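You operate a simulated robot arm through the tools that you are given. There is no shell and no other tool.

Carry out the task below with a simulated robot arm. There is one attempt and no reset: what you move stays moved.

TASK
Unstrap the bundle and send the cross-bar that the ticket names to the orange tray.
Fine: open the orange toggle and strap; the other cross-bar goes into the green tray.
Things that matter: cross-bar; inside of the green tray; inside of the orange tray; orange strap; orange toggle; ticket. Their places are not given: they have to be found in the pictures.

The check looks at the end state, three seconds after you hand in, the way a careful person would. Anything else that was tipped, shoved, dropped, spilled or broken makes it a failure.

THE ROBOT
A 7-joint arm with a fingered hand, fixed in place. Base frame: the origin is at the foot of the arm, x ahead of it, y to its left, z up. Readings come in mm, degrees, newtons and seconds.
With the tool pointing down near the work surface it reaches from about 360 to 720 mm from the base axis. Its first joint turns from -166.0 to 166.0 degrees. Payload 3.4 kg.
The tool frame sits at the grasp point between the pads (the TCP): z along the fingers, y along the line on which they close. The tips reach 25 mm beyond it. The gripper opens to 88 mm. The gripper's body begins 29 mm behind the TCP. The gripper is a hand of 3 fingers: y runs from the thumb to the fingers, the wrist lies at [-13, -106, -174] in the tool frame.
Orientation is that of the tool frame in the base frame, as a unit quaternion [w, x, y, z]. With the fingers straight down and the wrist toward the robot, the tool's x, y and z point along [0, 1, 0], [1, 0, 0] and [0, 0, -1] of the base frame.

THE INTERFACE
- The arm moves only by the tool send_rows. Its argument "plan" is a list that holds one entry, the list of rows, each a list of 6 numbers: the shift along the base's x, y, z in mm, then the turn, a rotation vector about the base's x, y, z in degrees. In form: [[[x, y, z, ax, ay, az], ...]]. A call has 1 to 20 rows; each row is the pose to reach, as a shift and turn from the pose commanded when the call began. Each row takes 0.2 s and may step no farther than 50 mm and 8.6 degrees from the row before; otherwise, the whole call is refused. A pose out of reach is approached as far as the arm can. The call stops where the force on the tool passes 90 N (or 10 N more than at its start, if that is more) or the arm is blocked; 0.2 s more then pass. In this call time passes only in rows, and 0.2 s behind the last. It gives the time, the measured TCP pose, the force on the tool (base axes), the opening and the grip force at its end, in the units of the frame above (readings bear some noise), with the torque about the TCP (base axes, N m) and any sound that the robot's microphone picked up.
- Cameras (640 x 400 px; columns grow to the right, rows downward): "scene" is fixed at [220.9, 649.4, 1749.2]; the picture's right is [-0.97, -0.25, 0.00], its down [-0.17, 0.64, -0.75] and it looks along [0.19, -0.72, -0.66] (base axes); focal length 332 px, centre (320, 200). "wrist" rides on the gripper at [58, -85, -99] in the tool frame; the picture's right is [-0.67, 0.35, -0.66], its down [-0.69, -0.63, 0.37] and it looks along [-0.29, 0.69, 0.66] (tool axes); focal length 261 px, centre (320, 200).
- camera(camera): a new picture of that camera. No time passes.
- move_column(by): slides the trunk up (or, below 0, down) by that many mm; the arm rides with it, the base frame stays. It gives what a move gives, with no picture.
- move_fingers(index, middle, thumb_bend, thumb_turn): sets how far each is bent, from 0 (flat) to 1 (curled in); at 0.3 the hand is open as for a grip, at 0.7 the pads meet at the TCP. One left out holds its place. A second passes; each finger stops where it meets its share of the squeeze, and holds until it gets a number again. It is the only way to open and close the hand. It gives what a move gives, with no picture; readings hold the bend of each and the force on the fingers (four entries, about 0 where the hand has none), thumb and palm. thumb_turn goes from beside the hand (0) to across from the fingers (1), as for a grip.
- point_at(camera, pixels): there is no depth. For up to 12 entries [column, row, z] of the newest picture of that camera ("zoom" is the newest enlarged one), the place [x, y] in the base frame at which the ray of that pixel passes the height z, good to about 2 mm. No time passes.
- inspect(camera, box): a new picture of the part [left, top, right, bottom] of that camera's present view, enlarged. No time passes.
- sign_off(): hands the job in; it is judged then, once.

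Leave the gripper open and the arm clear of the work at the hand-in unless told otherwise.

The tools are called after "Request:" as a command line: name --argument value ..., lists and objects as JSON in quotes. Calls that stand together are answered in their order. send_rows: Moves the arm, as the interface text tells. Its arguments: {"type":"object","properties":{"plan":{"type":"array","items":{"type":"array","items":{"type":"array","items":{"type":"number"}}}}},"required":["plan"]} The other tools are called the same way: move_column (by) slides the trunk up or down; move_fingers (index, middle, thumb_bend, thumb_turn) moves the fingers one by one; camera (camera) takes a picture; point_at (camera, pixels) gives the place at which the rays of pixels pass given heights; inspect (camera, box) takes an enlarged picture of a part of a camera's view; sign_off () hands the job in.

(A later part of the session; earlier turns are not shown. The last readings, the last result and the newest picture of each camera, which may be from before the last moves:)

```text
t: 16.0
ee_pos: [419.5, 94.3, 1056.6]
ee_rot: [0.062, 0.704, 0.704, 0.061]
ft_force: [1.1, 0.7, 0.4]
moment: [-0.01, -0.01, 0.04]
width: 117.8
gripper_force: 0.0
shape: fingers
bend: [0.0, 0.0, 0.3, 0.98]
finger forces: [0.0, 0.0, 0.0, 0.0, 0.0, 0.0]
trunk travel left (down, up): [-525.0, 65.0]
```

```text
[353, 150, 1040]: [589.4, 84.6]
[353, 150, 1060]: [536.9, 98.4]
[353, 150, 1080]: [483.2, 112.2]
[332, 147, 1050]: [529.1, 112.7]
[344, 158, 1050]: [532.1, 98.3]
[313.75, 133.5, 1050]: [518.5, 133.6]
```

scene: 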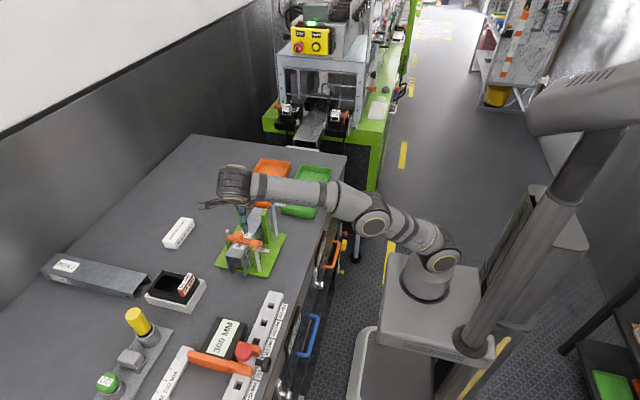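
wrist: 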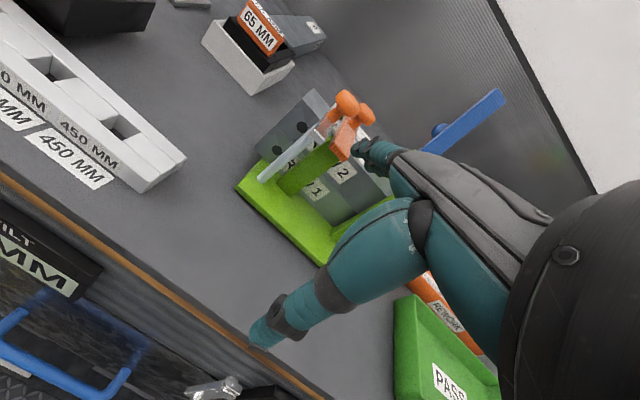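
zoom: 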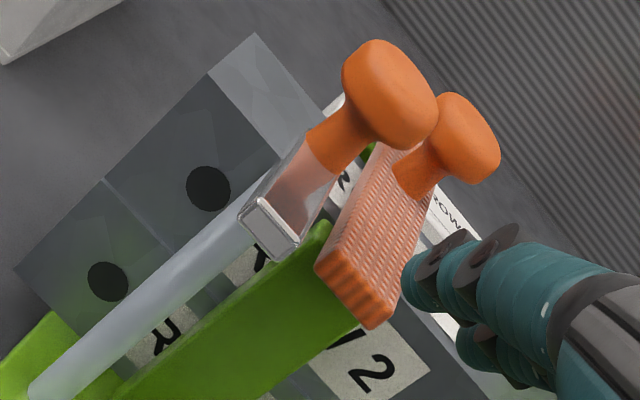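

The hooking fingertip is at about (503,104,1072). I'll drop it 50 mm to z≈1022 in front of the strap end, then slide it +31 mm forward under the strap's overhang, staying short of the near post at x≈547.

Request:
send_rows --plan '[[[0, 0, -15, 0, 0, 0], [0, 0, -30, 0, 0, 0], [0, 0, -44, 0, 0, 0], [0, 0, -50, 0, 0, 0], [8, 0, -50, 0, 0, 0], [16, 0, -50, 0, 0, 0], [23, 0, -50, 0, 0, 0], [29, 0, -50, 0, 0, 0]]]'

Request:
camera --camera "wrist"

Request:
inspect --camera "scene" --box '[226, 220, 290, 260]'

Request:
inspect --camera "wrist" --box '[290, 90, 418, 170]'

```text
t: 17.8
ee_pos: [447.9, 95.1, 1007.7]
ee_rot: [0.062, 0.704, 0.705, 0.061]
ft_force: [0.3, -0.4, -0.2]
moment: [0.02, 0.01, 0.02]
width: 118.1
gripper_force: 0.0
shape: fingers
bend: [0.0, 0.0, 0.3, 0.98]
finger forces: [0.1, 0.1, 0.0, 0.1, 0.0, 0.0]
trunk travel left (down, up): [-525.0, 65.0]
```

```text
taken
```

wrist: 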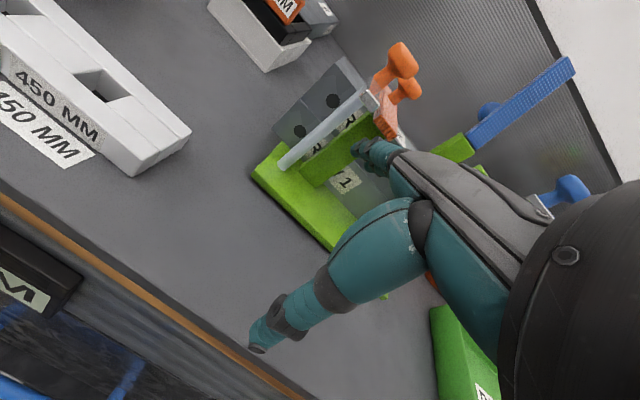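

```text
10.00 times, centred on (258, 240) of scene
```

zoom: 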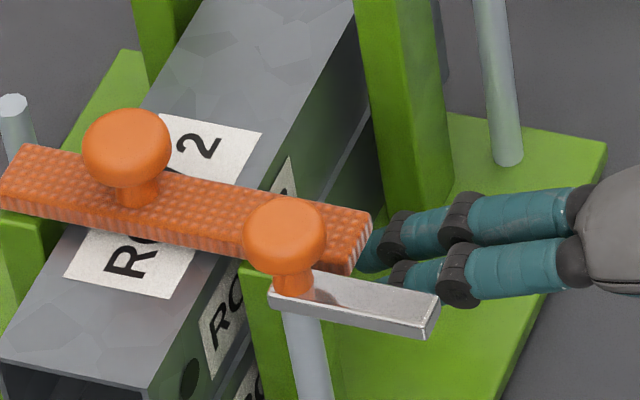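

```text
5.00 times, centred on (354, 130) of wrist
```

zoom: 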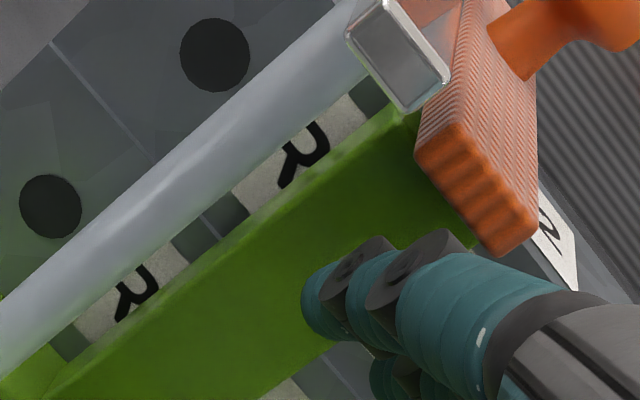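

The fingers are under the strap's overhang without contact. Now I'll lift slowly in a first stage, about 34 mm up, and check the force and the strap.

Request:
send_rows --plan '[[[0.5, 0, 4, 0, 0, 0], [1, 0, 8, 0, 0, 0], [1.5, 0, 12, 0, 0, 0], [2, 0, 16, 0, 0, 0], [2.2, 0, 20, 0, 0, 0], [2.5, 0, 24, 0, 0, 0], [3.5, 0, 28, 0, 0, 0], [5, 0, 32, 0, 0, 0], [6, 0, 35, 0, 0, 0]]]'

Request:
camera --camera "wrist"

Request:
inspect --camera "scene" --box '[218, 210, 298, 260]'

Request:
inspect --camera "wrist" --box '[290, 90, 418, 170]'

```text
t: 19.8
ee_pos: [453.8, 95.6, 1042.7]
ee_rot: [0.062, 0.705, 0.704, 0.062]
ft_force: [-1.3, -0.1, -0.6]
moment: [0.02, 0.01, 0.01]
width: 117.1
gripper_force: 0.1
shape: fingers
bend: [0.0, 0.0, 0.3, 0.98]
finger forces: [0.7, 0.0, 0.0, 0.1, 0.0, 0.0]
trunk travel left (down, up): [-525.0, 65.0]
```

```text
taken
```

wrist: 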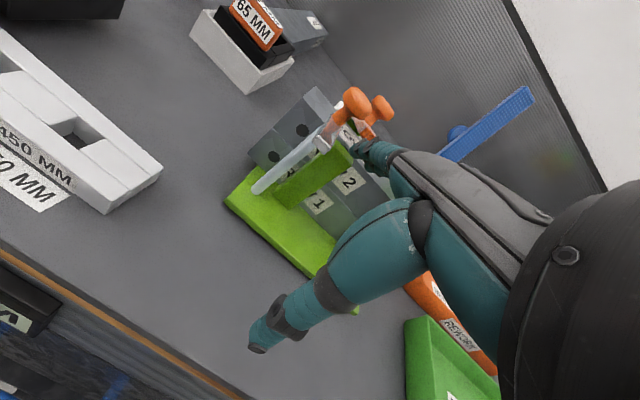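

```text
8.00 times, centred on (258, 235) of scene
```

zoom: 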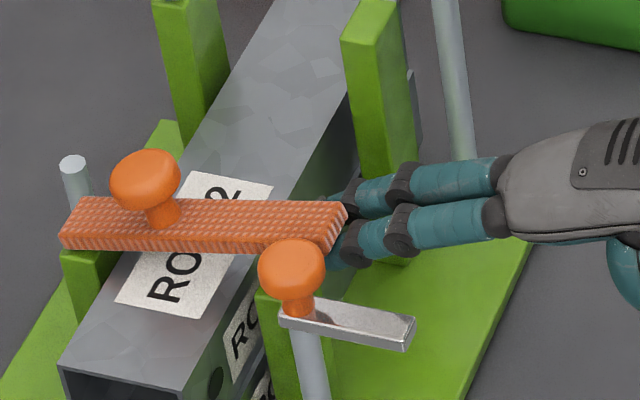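

```text
5.00 times, centred on (354, 130) of wrist
```

zoom: 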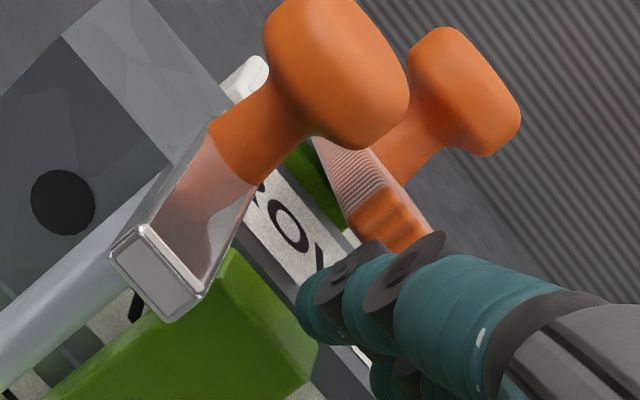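

The strap is swinging up cleanly with under 1 N. I'll continue along the arc, up and forward, to about 60°.

Request:
send_rows --plan '[[[2, 0, 4, 0, 0, 0], [4, 0, 8, 0, 0, 0], [7, 0, 14, 0, 0, 0], [10, 0, 20, 0, 0, 0], [13, 0, 26, 0, 0, 0], [17, 0, 31, 0, 0, 0], [21, 0, 35, 0, 0, 0], [25, 0, 39, 0, 0, 0], [29, 0, 42, 0, 0, 0], [33, 0, 45, 0, 0, 0], [37, 0, 48, 0, 0, 0], [41, 0, 51, 0, 0, 0], [45, 0, 54, 0, 0, 0]]]'

Request:
camera --camera "wrist"

Request:
inspect --camera "scene" --box '[210, 195, 298, 250]'

```text
t: 22.6
ee_pos: [498.0, 95.2, 1097.4]
ee_rot: [0.062, 0.705, 0.704, 0.062]
ft_force: [-0.4, -0.7, -0.8]
moment: [0.0, 0.02, 0.0]
width: 117.1
gripper_force: 0.1
shape: fingers
bend: [0.0, 0.0, 0.3, 0.98]
finger forces: [0.4, 0.0, 0.0, 0.1, 0.1, 0.1]
trunk travel left (down, up): [-525.0, 65.0]
```

```text
taken
```

wrist: 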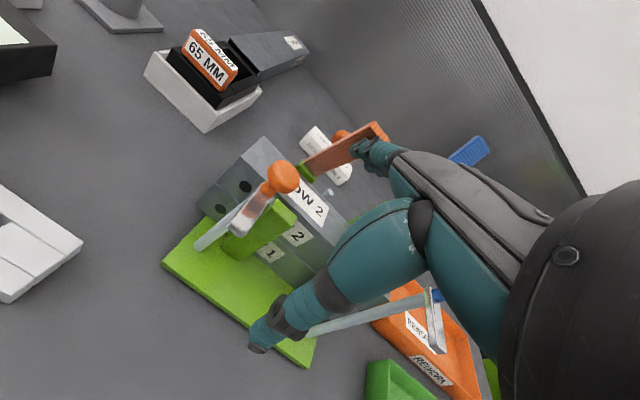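

```text
7.27 times, centred on (254, 222) of scene
```

zoom: 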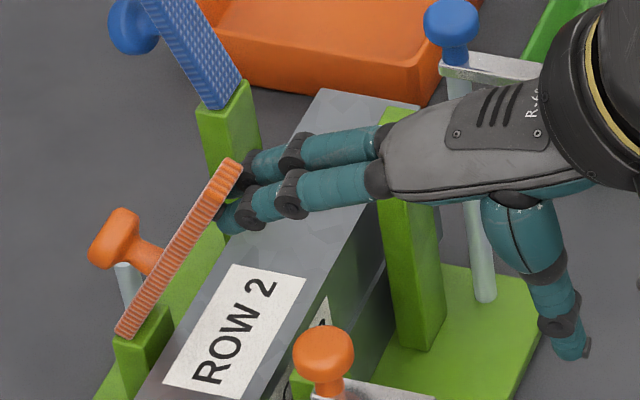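

The strap is at about 65–70°. I'll keep pushing it over past vertical until it reaches about 105°.

Request:
send_rows --plan '[[[4, 0, 3, 0, 0, 0], [8, 0, 5, 0, 0, 0], [12, 0, 7, 0, 0, 0], [16, 0, 9, 0, 0, 0], [20, 0, 11, 0, 0, 0], [24, 0, 12, 0, 0, 0], [28, 0, 13, 0, 0, 0], [32, 0, 14, 0, 0, 0], [36, 0, 15, 0, 0, 0], [40, 0, 16, 0, 0, 0], [44, 0, 16, 0, 0, 0], [48, 0, 16, 0, 0, 0], [52, 0, 16, 0, 0, 0]]]'

Request:
inspect --camera "scene" --box '[202, 185, 298, 245]'

```text
t: 25.4
ee_pos: [551.3, 94.7, 1111.7]
ee_rot: [0.061, 0.704, 0.705, 0.061]
ft_force: [0.0, 0.1, 0.1]
moment: [-0.01, -0.02, 0.02]
width: 117.9
gripper_force: 0.0
shape: fingers
bend: [0.0, 0.0, 0.3, 0.98]
finger forces: [0.2, 0.1, 0.0, 0.0, 0.0, 0.0]
trunk travel left (down, up): [-525.0, 65.0]
```

```text
6.67 times, centred on (250, 215) of scene
```

zoom: 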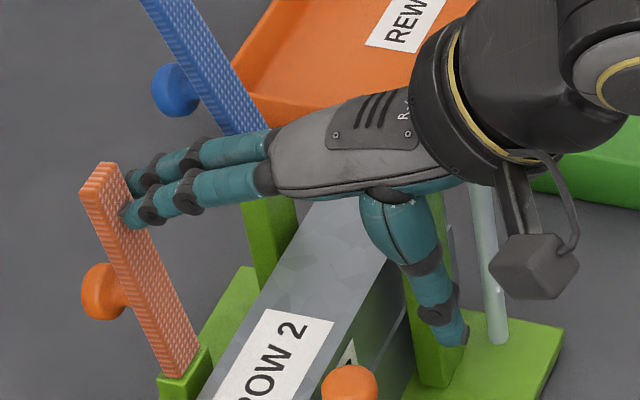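

The strap is past vertical. I'll nudge it a bit further until it meets its stop, like the blue one.

Request:
send_rows --plan '[[[3, 0, -1, 0, 0, 0], [6, 0, -1, 0, 0, 0], [9, 0, -2, 0, 0, 0], [12, 0, -2, 0, 0, 0]]]'

Request:
inspect --camera "scene" --box '[202, 185, 298, 245]'

```text
t: 26.4
ee_pos: [563.9, 95.0, 1108.4]
ee_rot: [0.062, 0.705, 0.704, 0.062]
ft_force: [1.0, 0.5, 0.4]
moment: [0.01, 0.03, -0.01]
width: 117.7
gripper_force: 0.1
shape: fingers
bend: [0.0, 0.0, 0.3, 0.98]
finger forces: [0.0, 0.0, 0.0, 0.0, 0.0, 0.1]
trunk travel left (down, up): [-525.0, 65.0]
```

```text
6.67 times, centred on (250, 215) of scene
```

zoom: 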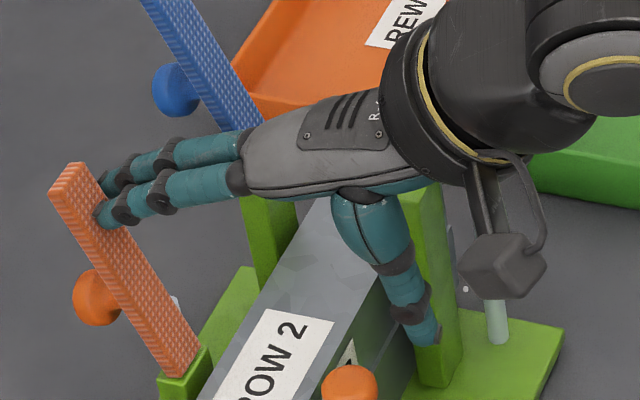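

The orange strap now leans back at the same angle as the blue one, with no load on the finger. I'll retreat backward and up and confirm it stays open.

Request:
send_rows --plan '[[[-15, 0, 3, 0, 0, 0], [-40, 0, 12, 0, 0, 0], [-60, 0, 35, 0, 0, 0], [-70, -5, 70, 0, 4, 0], [-70, -10, 100, 0, 10, 0]]]'

Request:
move_fingers --index 0.3 --middle 0.3 --thumb_bend 0.3 --thumb_turn 1

Request:
camera --camera "scene"

Request:
inspect --camera "scene" --box '[202, 195, 298, 255]'

Request:
camera --camera "wrist"

```text
t: 27.6
ee_pos: [491.3, 86.8, 1210.4]
ee_rot: [-0.001, 0.707, 0.707, 0.0]
ft_force: [-0.1, -0.4, 0.2]
moment: [0.02, 0.01, 0.01]
width: 117.8
gripper_force: 0.1
shape: fingers
bend: [0.0, 0.0, 0.3, 0.98]
finger forces: [0.0, 0.1, 0.1, 0.0, 0.0, 0.1]
trunk travel left (down, up): [-525.0, 65.0]
```

```text
t: 28.6
ee_pos: [493.1, 87.2, 1210.4]
ee_rot: [0.0, 0.707, 0.707, 0.001]
ft_force: [0.8, 0.0, -0.3]
moment: [-0.04, 0.01, 0.01]
width: 84.7
gripper_force: 0.1
shape: fingers
bend: [0.3, 0.3, 0.3, 0.97]
finger forces: [0.0, 0.0, 0.0, 0.1, 0.1, 0.0]
trunk travel left (down, up): [-525.0, 65.0]
```

```text
taken
```

scene: 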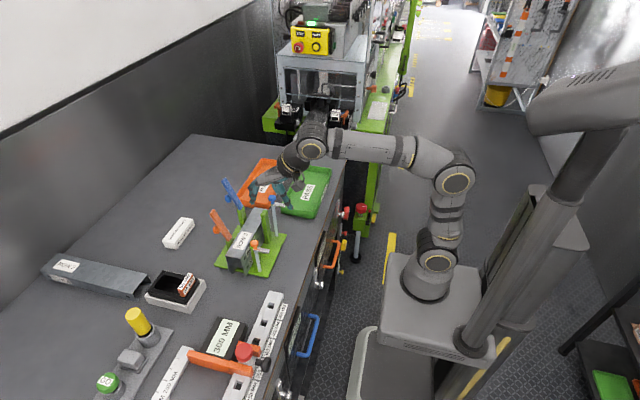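

```text
6.67 times, centred on (250, 225) of scene
```

zoom: 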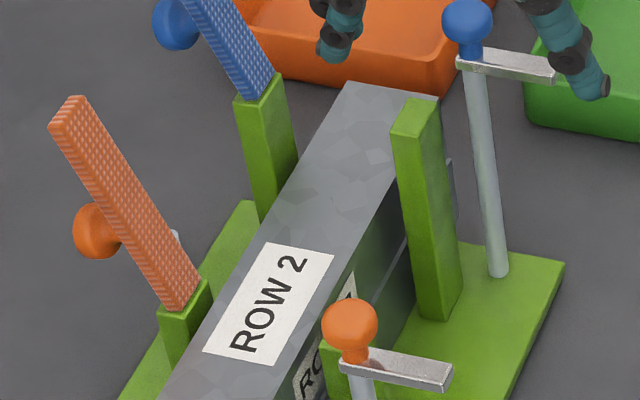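

```text
taken
```

wrist: 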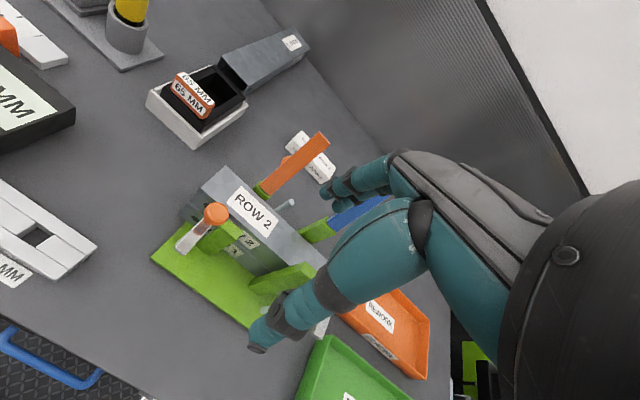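

The toggle and strap are both open and holding, and the "ROW 2" label on the top bar is fully readable. Now I'll hover over the middle of the bars at (587.5,62,1125), between the posts at y≈20 and y≈98, and check alignment before going down.

Request:
send_rows --plan '[[[25, -7, 0, 0, 0, 0], [50, -14, -10, 0, 0, 0], [75, -20, -25, 0, 0, 0], [94.5, -25, -50, 0, 0, 0], [94.5, -25, -85, 0, 0, 0]]]'

Request:
camera --camera "wrist"

Request:
inspect --camera "scene" --box '[210, 195, 306, 255]'

Request:
inspect --camera "wrist" --box '[170, 120, 394, 260]'

```text
t: 29.8
ee_pos: [588.0, 60.0, 1125.5]
ee_rot: [0.0, 0.707, 0.707, 0.0]
ft_force: [-0.2, -0.2, 0.5]
moment: [0.03, -0.03, 0.0]
width: 84.7
gripper_force: 0.1
shape: fingers
bend: [0.3, 0.3, 0.3, 0.97]
finger forces: [0.0, 0.0, 0.0, 0.0, 0.0, 0.0]
trunk travel left (down, up): [-525.0, 65.0]
```

```text
taken
```

wrist: 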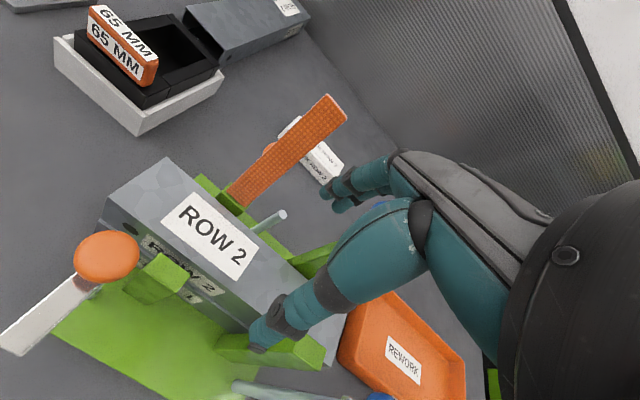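

```text
6.67 times, centred on (258, 225) of scene
```

zoom: 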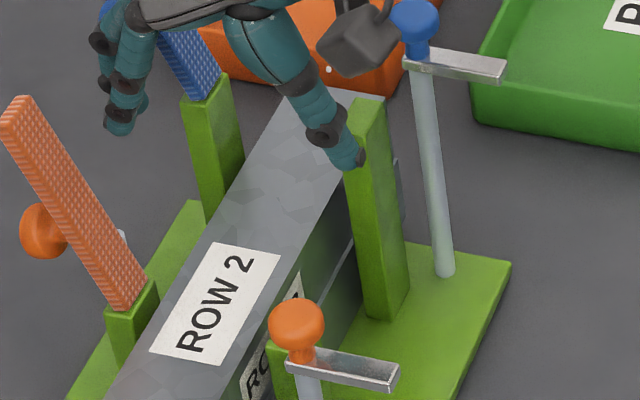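

```text
2.86 times, centred on (282, 190) of wrist
```

zoom: 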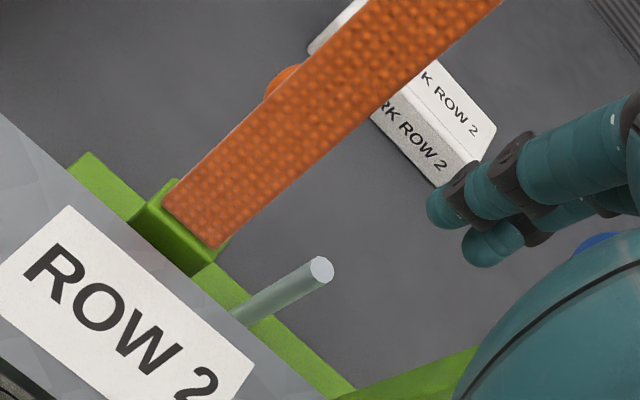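

I'm hovering at (588,60,1125). I'll check where the thumb tip, fingertips and the camera block on the hand actually are, since that block hangs near the orange toggle knob.

Request:
point_at --camera "scene" --pixels '[[262.5, 219.3, 1090], [262.5, 219.3, 1110], [227.7, 214.5, 1090], [227.7, 214.5, 1110], [264.75, 201.3, 1200], [264.75, 201.3, 1224], [259, 206.5, 1200], [270.3, 196, 1230]]'

Request:
inspect --camera "scene" --box '[230, 170, 310, 220]'

```text
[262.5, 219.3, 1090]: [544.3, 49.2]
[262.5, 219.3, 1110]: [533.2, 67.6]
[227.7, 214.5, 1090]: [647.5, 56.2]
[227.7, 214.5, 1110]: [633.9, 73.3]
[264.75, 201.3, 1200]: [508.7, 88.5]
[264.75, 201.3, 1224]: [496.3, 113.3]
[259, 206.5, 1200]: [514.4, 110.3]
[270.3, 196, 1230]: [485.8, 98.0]
```

```text
8.00 times, centred on (270, 195) of scene
```

zoom: 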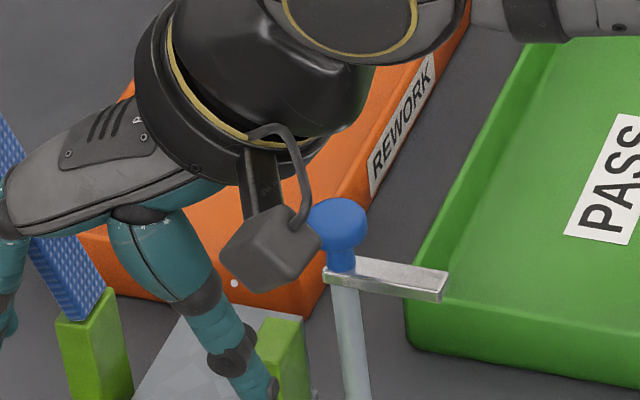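

The thumb tip is at x≈538 and the fingertips at x≈638, each about 22 mm below the TCP. That straddles the 565–610 bar and clears the posts and the rod. I'll descend to TCP z≈1033 to grip only the upper bar.

Request:
send_rows --plan '[[[0, 1, -20, 0, 0, 0], [0, 2, -40, 0, 0, 0], [0, 2, -60, 0, 0, 0], [0, 2, -75, 0, 0, 0], [0, 2, -85, 0, 0, 0], [0, 2, -92, 0, 0, 0]]]'

Request:
inspect --camera "scene" --box '[210, 205, 306, 265]'

Request:
camera --camera "wrist"

```text
t: 31.2
ee_pos: [586.0, 62.9, 1033.6]
ee_rot: [-0.001, 0.707, 0.707, 0.0]
ft_force: [0.5, 0.3, 0.1]
moment: [0.03, 0.0, -0.01]
width: 84.5
gripper_force: 0.0
shape: fingers
bend: [0.3, 0.3, 0.3, 0.97]
finger forces: [0.0, 0.0, 0.0, 0.0, 0.1, 0.1]
trunk travel left (down, up): [-525.0, 65.0]
```

```text
6.67 times, centred on (258, 235) of scene
```

zoom: 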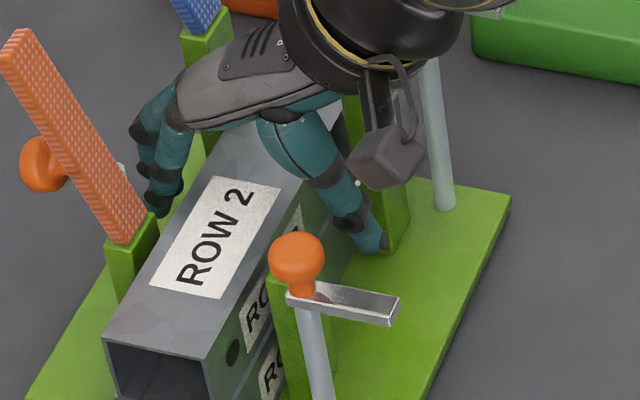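

```text
taken
```

wrist: 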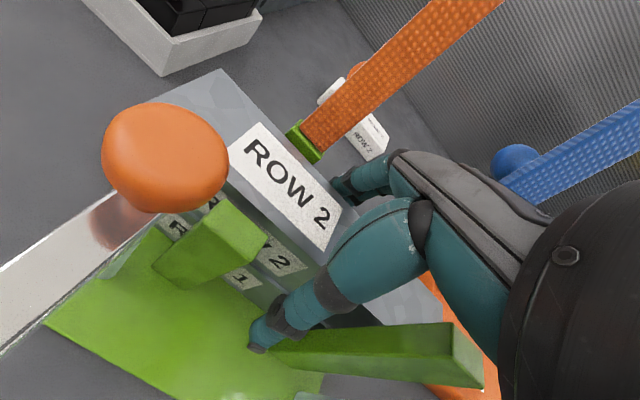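

The hand straddles the upper bar cleanly with no contact force. Closing the fingers on it now.

Request:
move_fingers --index 0.7 --middle 0.7 --thumb_bend 0.7

Request:
inspect --camera "scene" --box '[210, 205, 306, 265]'

```text
t: 32.2
ee_pos: [587.1, 62.7, 1033.6]
ee_rot: [0.001, 0.707, 0.707, 0.001]
ft_force: [3.2, 0.6, 2.8]
moment: [-0.01, -0.14, 0.02]
width: 39.1
gripper_force: 19.7
shape: fingers
bend: [0.54, 0.57, 0.52, 1.0]
finger forces: [10.4, 10.5, 0.1, 0.0, 18.4, 0.1]
trunk travel left (down, up): [-525.0, 65.0]
```

```text
6.67 times, centred on (258, 235) of scene
```

zoom: 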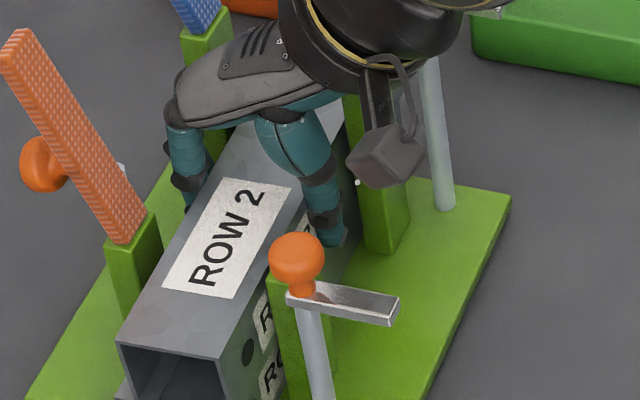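

The grip is about 20 N with both fingers and the thumb engaged. I'll lift straight up a little and check that only the ROW 2 bar comes up.

Request:
send_rows --plan '[[[0.5, 0, 4, 0, 0, 0], [1, 0, 8, 0, 0, 0], [1, 0, 13, 0, 0, 0], [1, 0, 18, 0, 0, 0]]]'

Request:
camera --camera "wrist"

Request:
inspect --camera "scene" --box '[210, 205, 306, 265]'

```text
t: 33.2
ee_pos: [588.6, 61.9, 1050.8]
ee_rot: [0.0, 0.707, 0.707, 0.0]
ft_force: [1.0, 0.5, -0.7]
moment: [0.01, 0.02, -0.02]
width: 38.9
gripper_force: 19.1
shape: fingers
bend: [0.55, 0.58, 0.52, 1.0]
finger forces: [9.8, 9.4, 0.0, 0.1, 19.1, 0.0]
trunk travel left (down, up): [-525.0, 65.0]
```

```text
taken
```

wrist: 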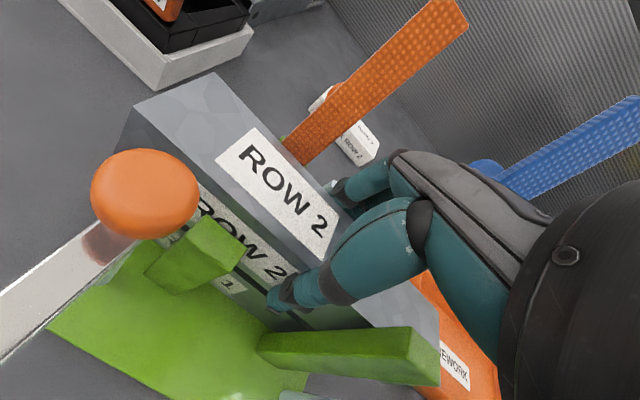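

```text
6.67 times, centred on (258, 235) of scene
```

zoom: 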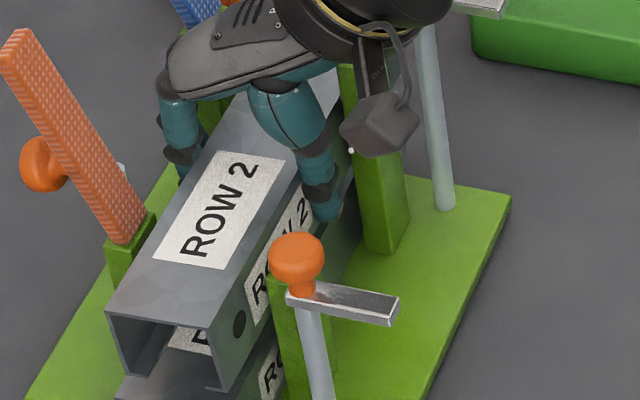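

Only the ROW 2 bar is rising, and the lower bar with its own label stays put. I'll lift on to TCP z≈1168 so the bar clears the blue posts (1080) and blue knob (1127).

Request:
send_rows --plan '[[[0, 0, 12, 0, 0, 0], [0, 0, 24, 0, 0, 0], [0, 0, 38, 0, 0, 0], [0, 0, 54, 0, 0, 0], [0, 0, 72, 0, 0, 0], [0, 0, 90, 0, 0, 0], [0, 0, 106, 0, 0, 0], [0, 0, 118, 0, 0, 0]]]'

Request:
camera --camera "scene"

Request:
inspect --camera "scene" --box '[190, 170, 318, 250]'

Request:
camera --camera "wrist"

```text
t: 35.0
ee_pos: [588.1, 61.3, 1168.6]
ee_rot: [-0.001, 0.707, 0.707, 0.0]
ft_force: [1.0, 1.0, -1.5]
moment: [0.01, 0.03, -0.01]
width: 39.0
gripper_force: 19.0
shape: fingers
bend: [0.55, 0.59, 0.52, 1.0]
finger forces: [9.8, 9.2, 0.0, 0.0, 18.9, 0.0]
trunk travel left (down, up): [-525.0, 65.0]
```

```text
taken
```

scene: 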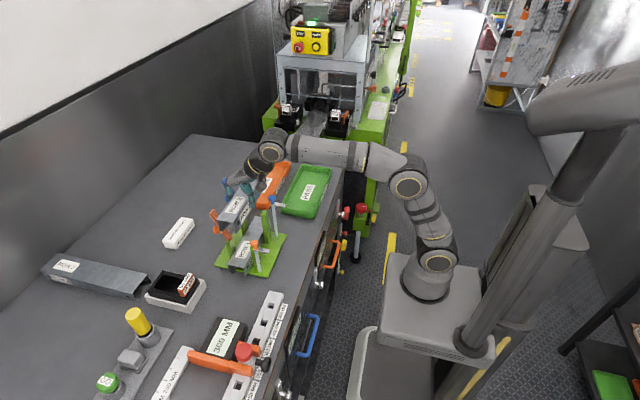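

```text
5.00 times, centred on (254, 210) of scene
```

zoom: 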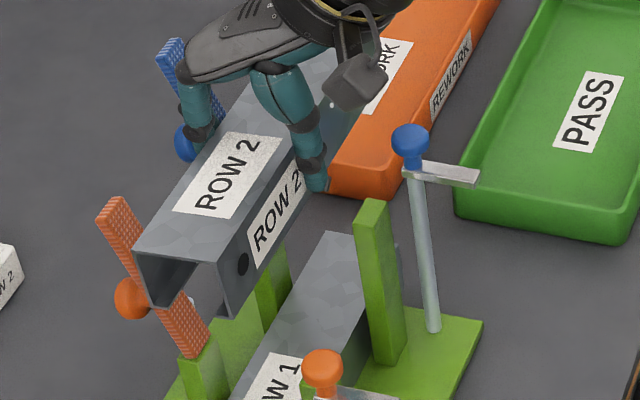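

```text
taken
```

wrist: 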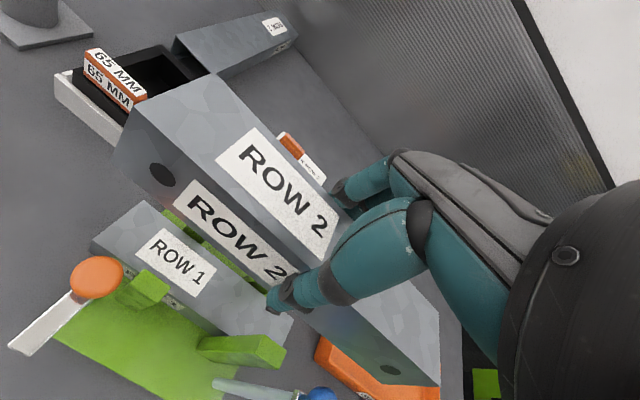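

Row 2 is up and level, and the lower bar is clearly labelled ROW 1. The orange tray is near the arm's reach limit, so I'll raise the trunk 65 mm for better outward reach at tray height. The bar rides up with it, which also gives more clearance over the blue strap.

Request:
move_column --by 65

Request:
inspect --camera "scene" --box '[190, 150, 318, 230]'

```text
t: 36.0
ee_pos: [589.5, 61.6, 1233.7]
ee_rot: [0.0, 0.707, 0.707, 0.001]
ft_force: [0.7, -0.1, -0.7]
moment: [0.01, 0.0, -0.02]
width: 38.9
gripper_force: 19.1
shape: fingers
bend: [0.55, 0.59, 0.52, 1.0]
finger forces: [9.8, 9.2, 0.0, 0.0, 18.9, 0.0]
trunk travel left (down, up): [-590.0, 0.0]
```

```text
5.00 times, centred on (254, 190) of scene
```

zoom: 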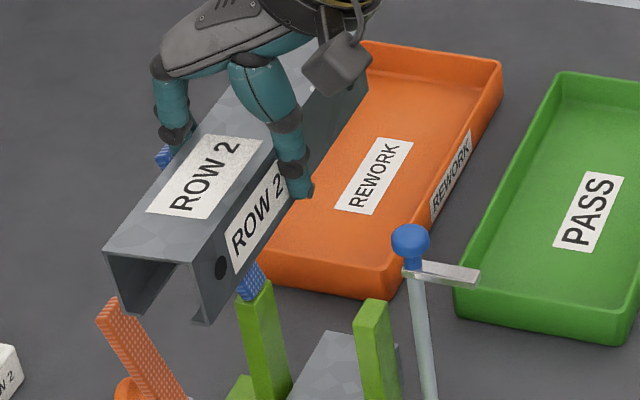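

The bar bottom is now at about 1203, above the blue strap tip (≈1182). I'll carry it in −y along x≈575, and only after it has passed the blue hardware descend and move outward over the orange tray.

Request:
send_rows --plan '[[[-5, -20, 0, 0, 0, 0], [-10, -42, 0, 0, 0, 0], [-14, -65, 0, 0, 0, 0], [-14, -90, 0, 0, 0, 0], [-14, -115, 0, 0, 0, 0], [-14, -140, 0, 0, 0, 0], [-14, -165, -2, 0, 0, 0], [-14, -190, -5, 0, 0, 0], [-10, -215, -10, 0, 0, 0], [0, -240, -25, 0, 0, 0], [10, -260, -45, 0, 0, 0], [20, -280, -70, 0, 0, 0], [30, -298, -95, 0, 0, 0], [40, -310, -120, 0, 0, 0], [46, -316, -145, 0, 0, 0], [50, -318, -165, 0, 0, 0]]]'

Request:
camera --camera "scene"

Request:
inspect --camera "scene" --box '[220, 135, 348, 215]'

Request:
camera --camera "wrist"

```text
t: 39.4
ee_pos: [639.4, -257.4, 1067.9]
ee_rot: [0.0, 0.707, 0.707, 0.0]
ft_force: [0.3, 0.7, -1.2]
moment: [0.01, 0.03, 0.03]
width: 39.0
gripper_force: 19.2
shape: fingers
bend: [0.55, 0.59, 0.52, 1.0]
finger forces: [9.8, 9.0, 0.0, 0.0, 18.8, 0.0]
trunk travel left (down, up): [-590.0, 0.0]
```

```text
taken
```

scene: 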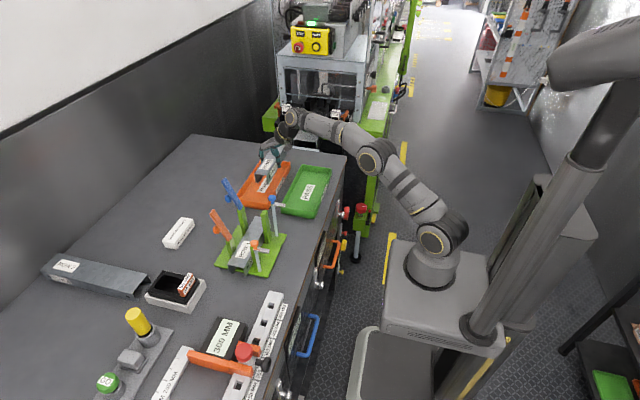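

```text
5.00 times, centred on (284, 175) of scene
```

zoom: 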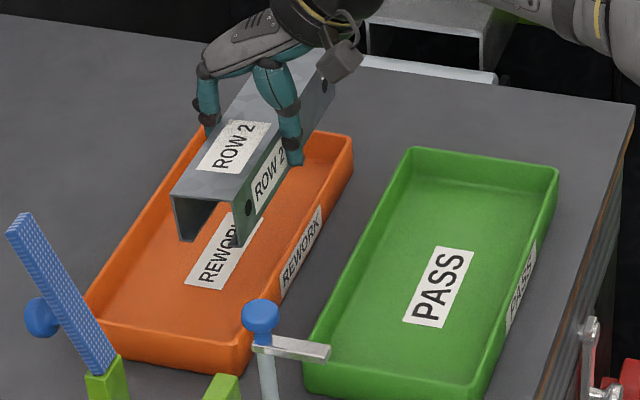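

```text
taken
```

wrist: 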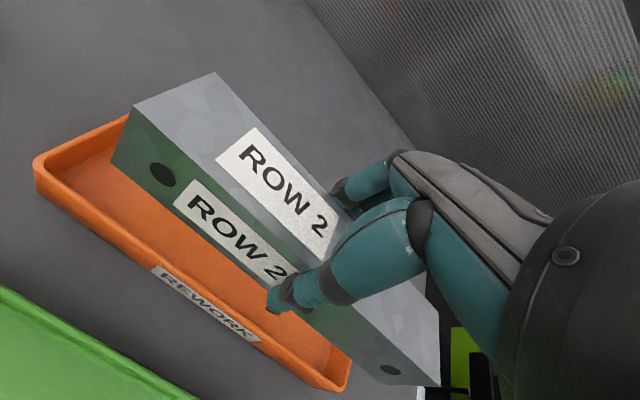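

The bar is over the orange tray. I'll triangulate the tray's near rim corners from both views so I can pick the final x,y precisely.

Request:
point_at --camera "scene" --pixels '[[269.4, 204, 960], [269.4, 204, 980], [290.4, 163, 960], [290.4, 163, 980], [262, 159.5, 980], [238.2, 197, 980], [266, 199.5, 955], [255, 192, 953]]'

Request:
point_at --camera "wrist" --pixels '[[37, 163, 960], [37, 163, 980], [345, 385, 960], [345, 385, 980], [120, 117, 980]]'

Request:
inspect --camera "wrist" --box '[10, 60, 362, 280]'

```text
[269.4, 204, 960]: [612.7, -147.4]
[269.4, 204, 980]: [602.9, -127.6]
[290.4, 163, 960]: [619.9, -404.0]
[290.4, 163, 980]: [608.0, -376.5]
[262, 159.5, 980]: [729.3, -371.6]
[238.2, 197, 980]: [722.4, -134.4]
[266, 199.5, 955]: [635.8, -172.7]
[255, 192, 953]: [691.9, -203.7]
```

```text
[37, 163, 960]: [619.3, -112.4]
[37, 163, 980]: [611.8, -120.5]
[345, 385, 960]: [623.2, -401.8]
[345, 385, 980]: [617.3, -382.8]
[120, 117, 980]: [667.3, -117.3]
```

```text
1.82 times, centred on (186, 170) of wrist
```

zoom: 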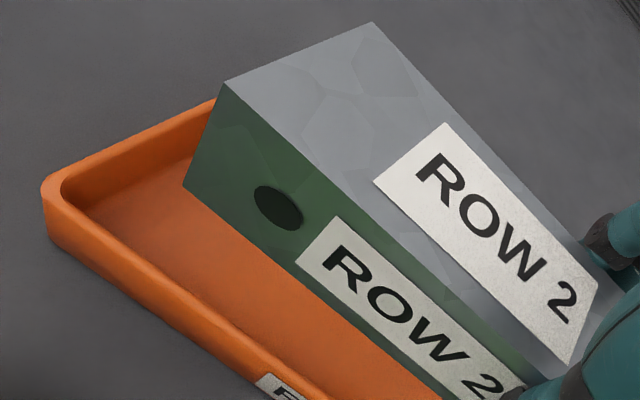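

The tray's outer rim spans about x 609–728, y −127 to −379, z≈978. I'll put the bar centre near x≈660, y≈−256. I'm lowering to TCP z≈997 while moving out 21 mm.

Request:
send_rows --plan '[[[5, 1, -10, 0, 0, 0], [10, 2, -22, 0, 0, 0], [15, 2, -34, 0, 0, 0], [19, 2, -46, 0, 0, 0], [21, 2, -56, 0, 0, 0], [21, 2, -64, 0, 0, 0], [21, 2, -71, 0, 0, 0]]]'

Request:
camera --camera "wrist"

Request:
inspect --camera "scene" --box '[230, 145, 326, 205]'

```text
t: 41.0
ee_pos: [659.3, -256.0, 997.9]
ee_rot: [0.0, 0.707, 0.707, 0.001]
ft_force: [-0.3, -0.5, -1.2]
moment: [0.0, -0.02, -0.01]
width: 39.0
gripper_force: 18.8
shape: fingers
bend: [0.55, 0.59, 0.52, 1.0]
finger forces: [9.8, 9.2, 0.0, 0.0, 18.8, 0.0]
trunk travel left (down, up): [-590.0, 0.0]
```

```text
taken
```

wrist: 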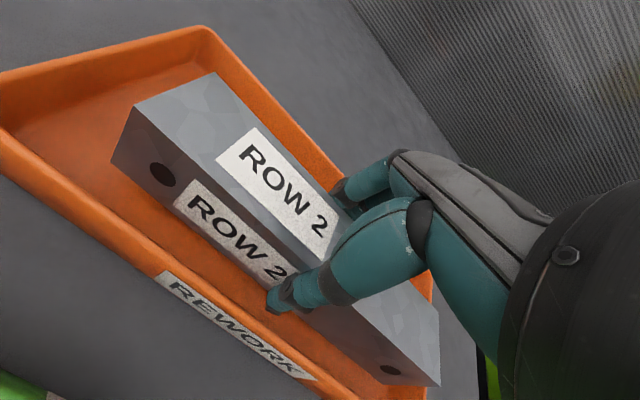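

```text
6.67 times, centred on (278, 175) of scene
```

zoom: 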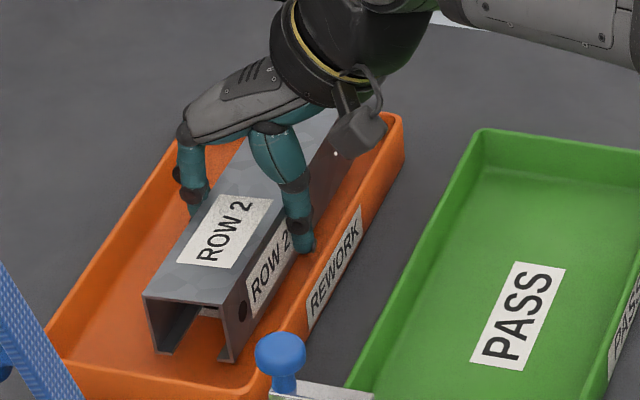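

The bar is well inside the orange tray outline. Now I'll go down in small steps until I feel the tray floor.

Request:
send_rows --plan '[[[0, 2, -3, 0, 0, 0], [0, 4, -5, 0, 0, 0], [0, 4, -7, 0, 0, 0], [0, 4, -8.5, 0, 0, 0], [0, 4, -10, 0, 0, 0]]]'

```text
t: 42.2
ee_pos: [659.5, -251.0, 988.8]
ee_rot: [0.0, 0.707, 0.707, 0.0]
ft_force: [0.7, 0.4, -0.7]
moment: [-0.03, -0.04, -0.02]
width: 38.8
gripper_force: 19.1
shape: fingers
bend: [0.55, 0.59, 0.52, 1.0]
finger forces: [9.8, 9.2, 0.1, 0.1, 18.9, 0.1]
trunk travel left (down, up): [-590.0, 0.0]
```

No floor contact yet at z=988.8. I'll continue down gently.

Request:
send_rows --plan '[[[0, 0, -1.5, 0, 0, 0], [0, 0, -3, 0, 0, 0], [0, 0, -4.5, 0, 0, 0]]]'

Request:
inspect --camera "scene" --box '[230, 160, 294, 200]'

```text
t: 43.0
ee_pos: [659.5, -250.7, 986.7]
ee_rot: [0.002, 0.707, 0.707, 0.001]
ft_force: [0.5, -0.1, 11.9]
moment: [-0.06, -0.28, 0.03]
width: 39.1
gripper_force: 20.0
shape: fingers
bend: [0.55, 0.59, 0.52, 1.0]
finger forces: [10.0, 10.1, 0.1, 0.0, 20.3, 0.0]
trunk travel left (down, up): [-590.0, 0.0]
```

```text
10.00 times, centred on (262, 180) of scene
```

zoom: 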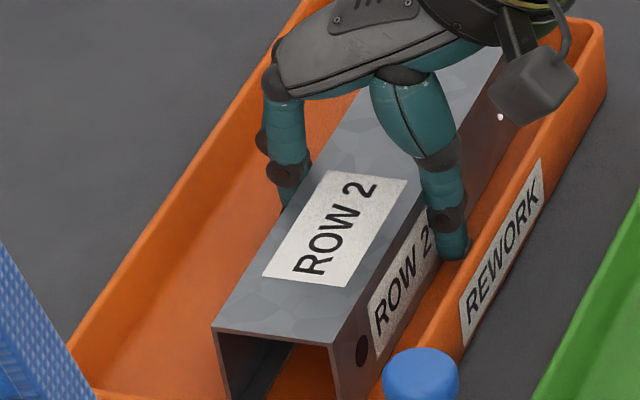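

I felt the floor at z≈986.7 with about 12 N upward, so the bar is seated in the tray. I'll ease up 1.5 mm to relieve the load, then open the fingers a little, only slightly for the thumb because the tray wall is close.

Request:
send_rows --plan '[[[0, 0, 1, 0, 0, 0], [0, 0, 1.8, 0, 0, 0]]]'

Request:
move_fingers --index 0.44 --middle 0.44 --thumb_bend 0.46

Request:
inspect --camera "scene" --box '[230, 160, 294, 200]'

Request:
camera --camera "wrist"

```text
t: 43.6
ee_pos: [659.4, -249.8, 986.1]
ee_rot: [0.001, 0.707, 0.707, 0.001]
ft_force: [1.2, -0.4, 11.4]
moment: [-0.04, -0.29, -0.01]
width: 38.8
gripper_force: 20.4
shape: fingers
bend: [0.55, 0.59, 0.52, 1.0]
finger forces: [10.7, 10.7, 0.0, 0.1, 19.3, 0.0]
trunk travel left (down, up): [-590.0, 0.0]
```

```text
t: 44.6
ee_pos: [659.3, -250.1, 984.8]
ee_rot: [0.0, 0.707, 0.707, 0.0]
ft_force: [0.1, 0.0, -0.2]
moment: [0.01, -0.02, -0.01]
width: 52.5
gripper_force: 0.3
shape: fingers
bend: [0.44, 0.44, 0.46, 1.0]
finger forces: [0.1, 0.0, 0.0, 0.1, 0.3, 0.0]
trunk travel left (down, up): [-590.0, 0.0]
```

```text
10.00 times, centred on (262, 180) of scene
```

zoom: 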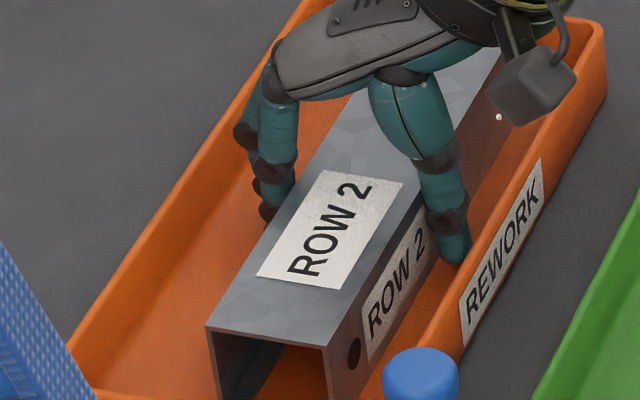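

```text
taken
```

wrist: 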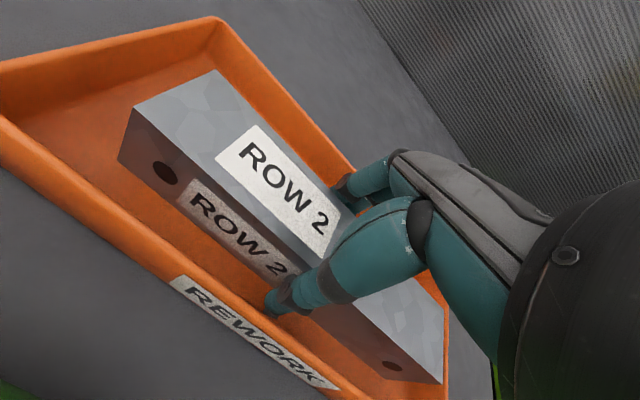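

The bar is released and sitting flat in the orange tray. I'll raise straight up first, then draw back toward the robot.

Request:
send_rows --plan '[[[0, 0, 6, 0, 0, 0], [0, 0, 14, 0, 0, 0], [0, 0, 24, 0, 0, 0], [0, 0, 36, 0, 0, 0], [-3, 0, 50, 0, 0, 0], [-12, 0, 70, 0, 0, 0], [-25, 10, 95, 0, 0, 0], [-40, 20, 125, 0, 0, 0], [-60, 40, 155, 0, 0, 0], [-75, 65, 185, 0, 0, 0]]]'

Request:
camera --camera "scene"

Request:
inspect --camera "scene" --box '[220, 145, 348, 225]'

Request:
inspect --camera "scene" --box '[200, 200, 296, 260]'

```text
t: 46.8
ee_pos: [585.0, -185.6, 1169.5]
ee_rot: [-0.001, 0.707, 0.707, 0.0]
ft_force: [0.3, -1.2, 0.4]
moment: [-0.03, 0.02, -0.01]
width: 52.5
gripper_force: 0.0
shape: fingers
bend: [0.44, 0.44, 0.46, 1.0]
finger forces: [0.1, 0.0, 0.0, 0.0, 0.0, 0.0]
trunk travel left (down, up): [-590.0, 0.0]
```

```text
taken
```

scene: 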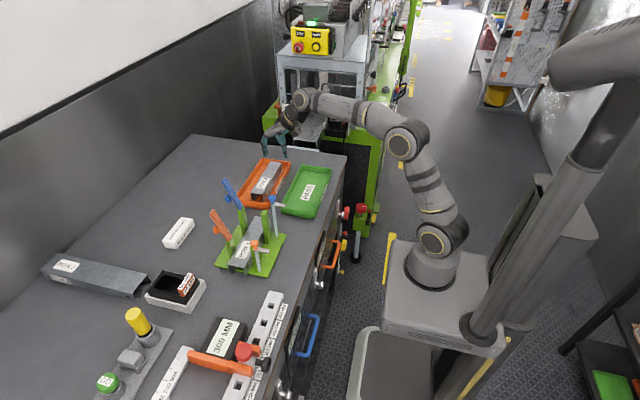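

```text
5.00 times, centred on (284, 185) of scene
```

zoom: 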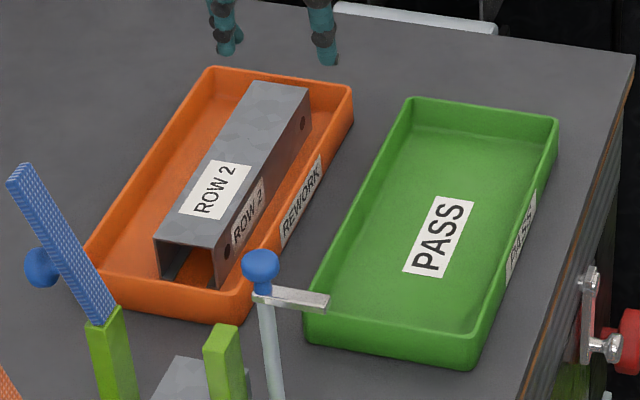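

```text
6.67 times, centred on (248, 230) of scene
```

zoom: 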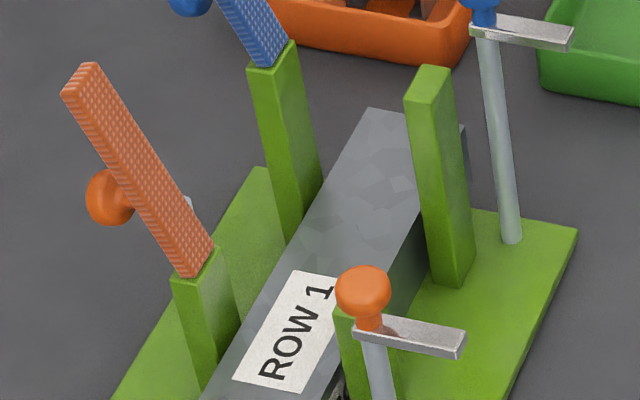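

ROW 2 lies inside the orange tray, and the strap and toggle are still open. Next I'll raise to a safe height and return over the fixture. I'm also checking the ROW 1 bar's exact position.

Request:
send_rows --plan '[[[-2, 10, 20, 0, 0, 0], [-4, 30, 45, 0, 0, 0], [-6, 60, 62, 0, 0, 0], [-6, 95, 65, 0, 0, 0], [-6, 130, 65, 0, 0, 0], [-6, 165, 65, 0, 0, 0], [-3, 200, 65, 0, 0, 0], [0, 225, 65, 0, 0, 0], [2, 238, 60, 0, 0, 0]]]'

Request:
move_fingers --index 0.3 --middle 0.3 --thumb_bend 0.3

Request:
camera --camera "wrist"

Request:
inspect --camera "scene" --box '[218, 235, 282, 275]'

Request:
inspect --camera "scene" --box '[210, 205, 290, 255]'

```text
t: 48.8
ee_pos: [587.5, 52.2, 1229.1]
ee_rot: [0.0, 0.707, 0.707, 0.0]
ft_force: [0.6, 1.0, 0.5]
moment: [0.01, -0.05, 0.02]
width: 52.5
gripper_force: 0.0
shape: fingers
bend: [0.44, 0.44, 0.46, 1.0]
finger forces: [0.0, 0.0, 0.0, 0.0, 0.1, 0.1]
trunk travel left (down, up): [-590.0, 0.0]
```

```text
t: 49.8
ee_pos: [587.5, 51.7, 1229.0]
ee_rot: [0.0, 0.706, 0.708, 0.0]
ft_force: [-0.7, 0.3, 0.6]
moment: [0.02, 0.0, -0.03]
width: 84.2
gripper_force: 0.2
shape: fingers
bend: [0.3, 0.3, 0.3, 0.98]
finger forces: [0.1, 0.1, 0.1, 0.0, 0.0, 0.0]
trunk travel left (down, up): [-590.0, 0.0]
```

```text
taken
```

wrist: 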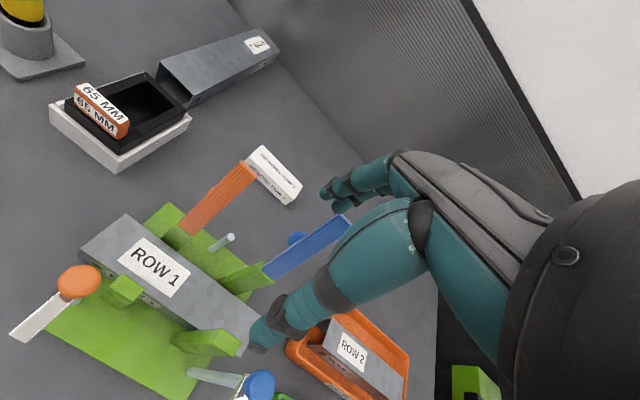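

```text
10.00 times, centred on (250, 255) of scene
```

zoom: 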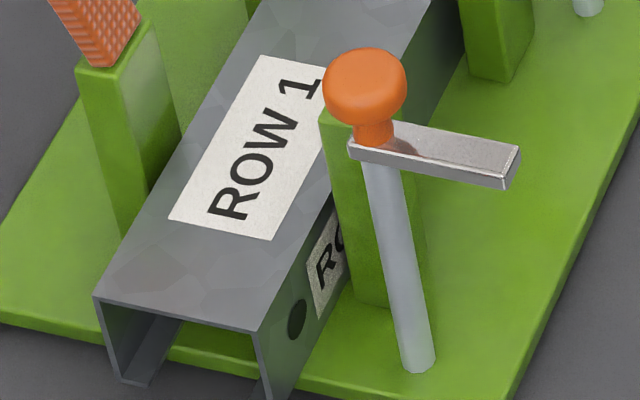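

```text
8.00 times, centred on (250, 230) of scene
```

zoom: 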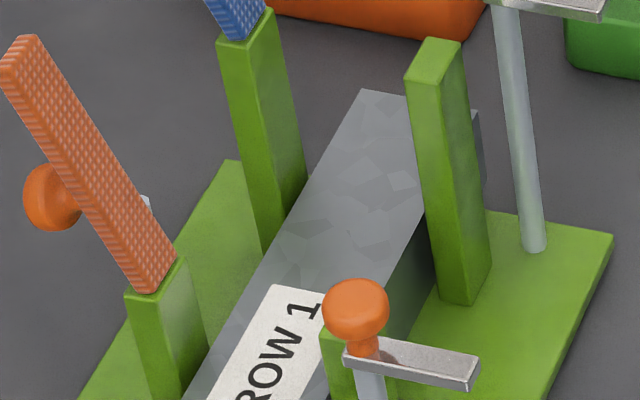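

I'm reading the ROW 1 bar's top corners from the zooms: near end px (227.5,264.7) and (244.2,268), far end px (255.25,216.25) and (269.75,218.75).

Request:
point_at --camera "scene" --pixels '[[227.5, 264.7, 1003], [244.2, 268, 1003], [255.25, 216.25, 1003], [269.75, 218.75, 1003], [254.9, 249, 1083], [230, 273.3, 963], [264.5, 249.7, 1060]]'

Request:
point_at --camera "wrist" --pixels '[[130, 214, 1003], [78, 250, 1003], [229, 237, 1025]]'

Request:
inspect --camera "wrist" --box '[0, 190, 320, 390]'

```text
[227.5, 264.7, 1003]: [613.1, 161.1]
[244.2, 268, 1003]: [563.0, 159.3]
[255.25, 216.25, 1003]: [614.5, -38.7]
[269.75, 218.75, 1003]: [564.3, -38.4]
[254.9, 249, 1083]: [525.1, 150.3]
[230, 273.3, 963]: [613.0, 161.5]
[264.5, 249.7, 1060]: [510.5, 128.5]
```

```text
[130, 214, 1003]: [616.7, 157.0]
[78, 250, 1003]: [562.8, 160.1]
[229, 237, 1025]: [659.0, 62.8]
```

```text
2.00 times, centred on (160, 290) of wrist
```

zoom: 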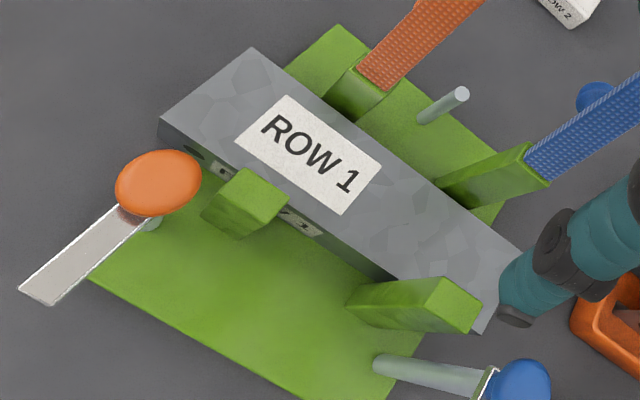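

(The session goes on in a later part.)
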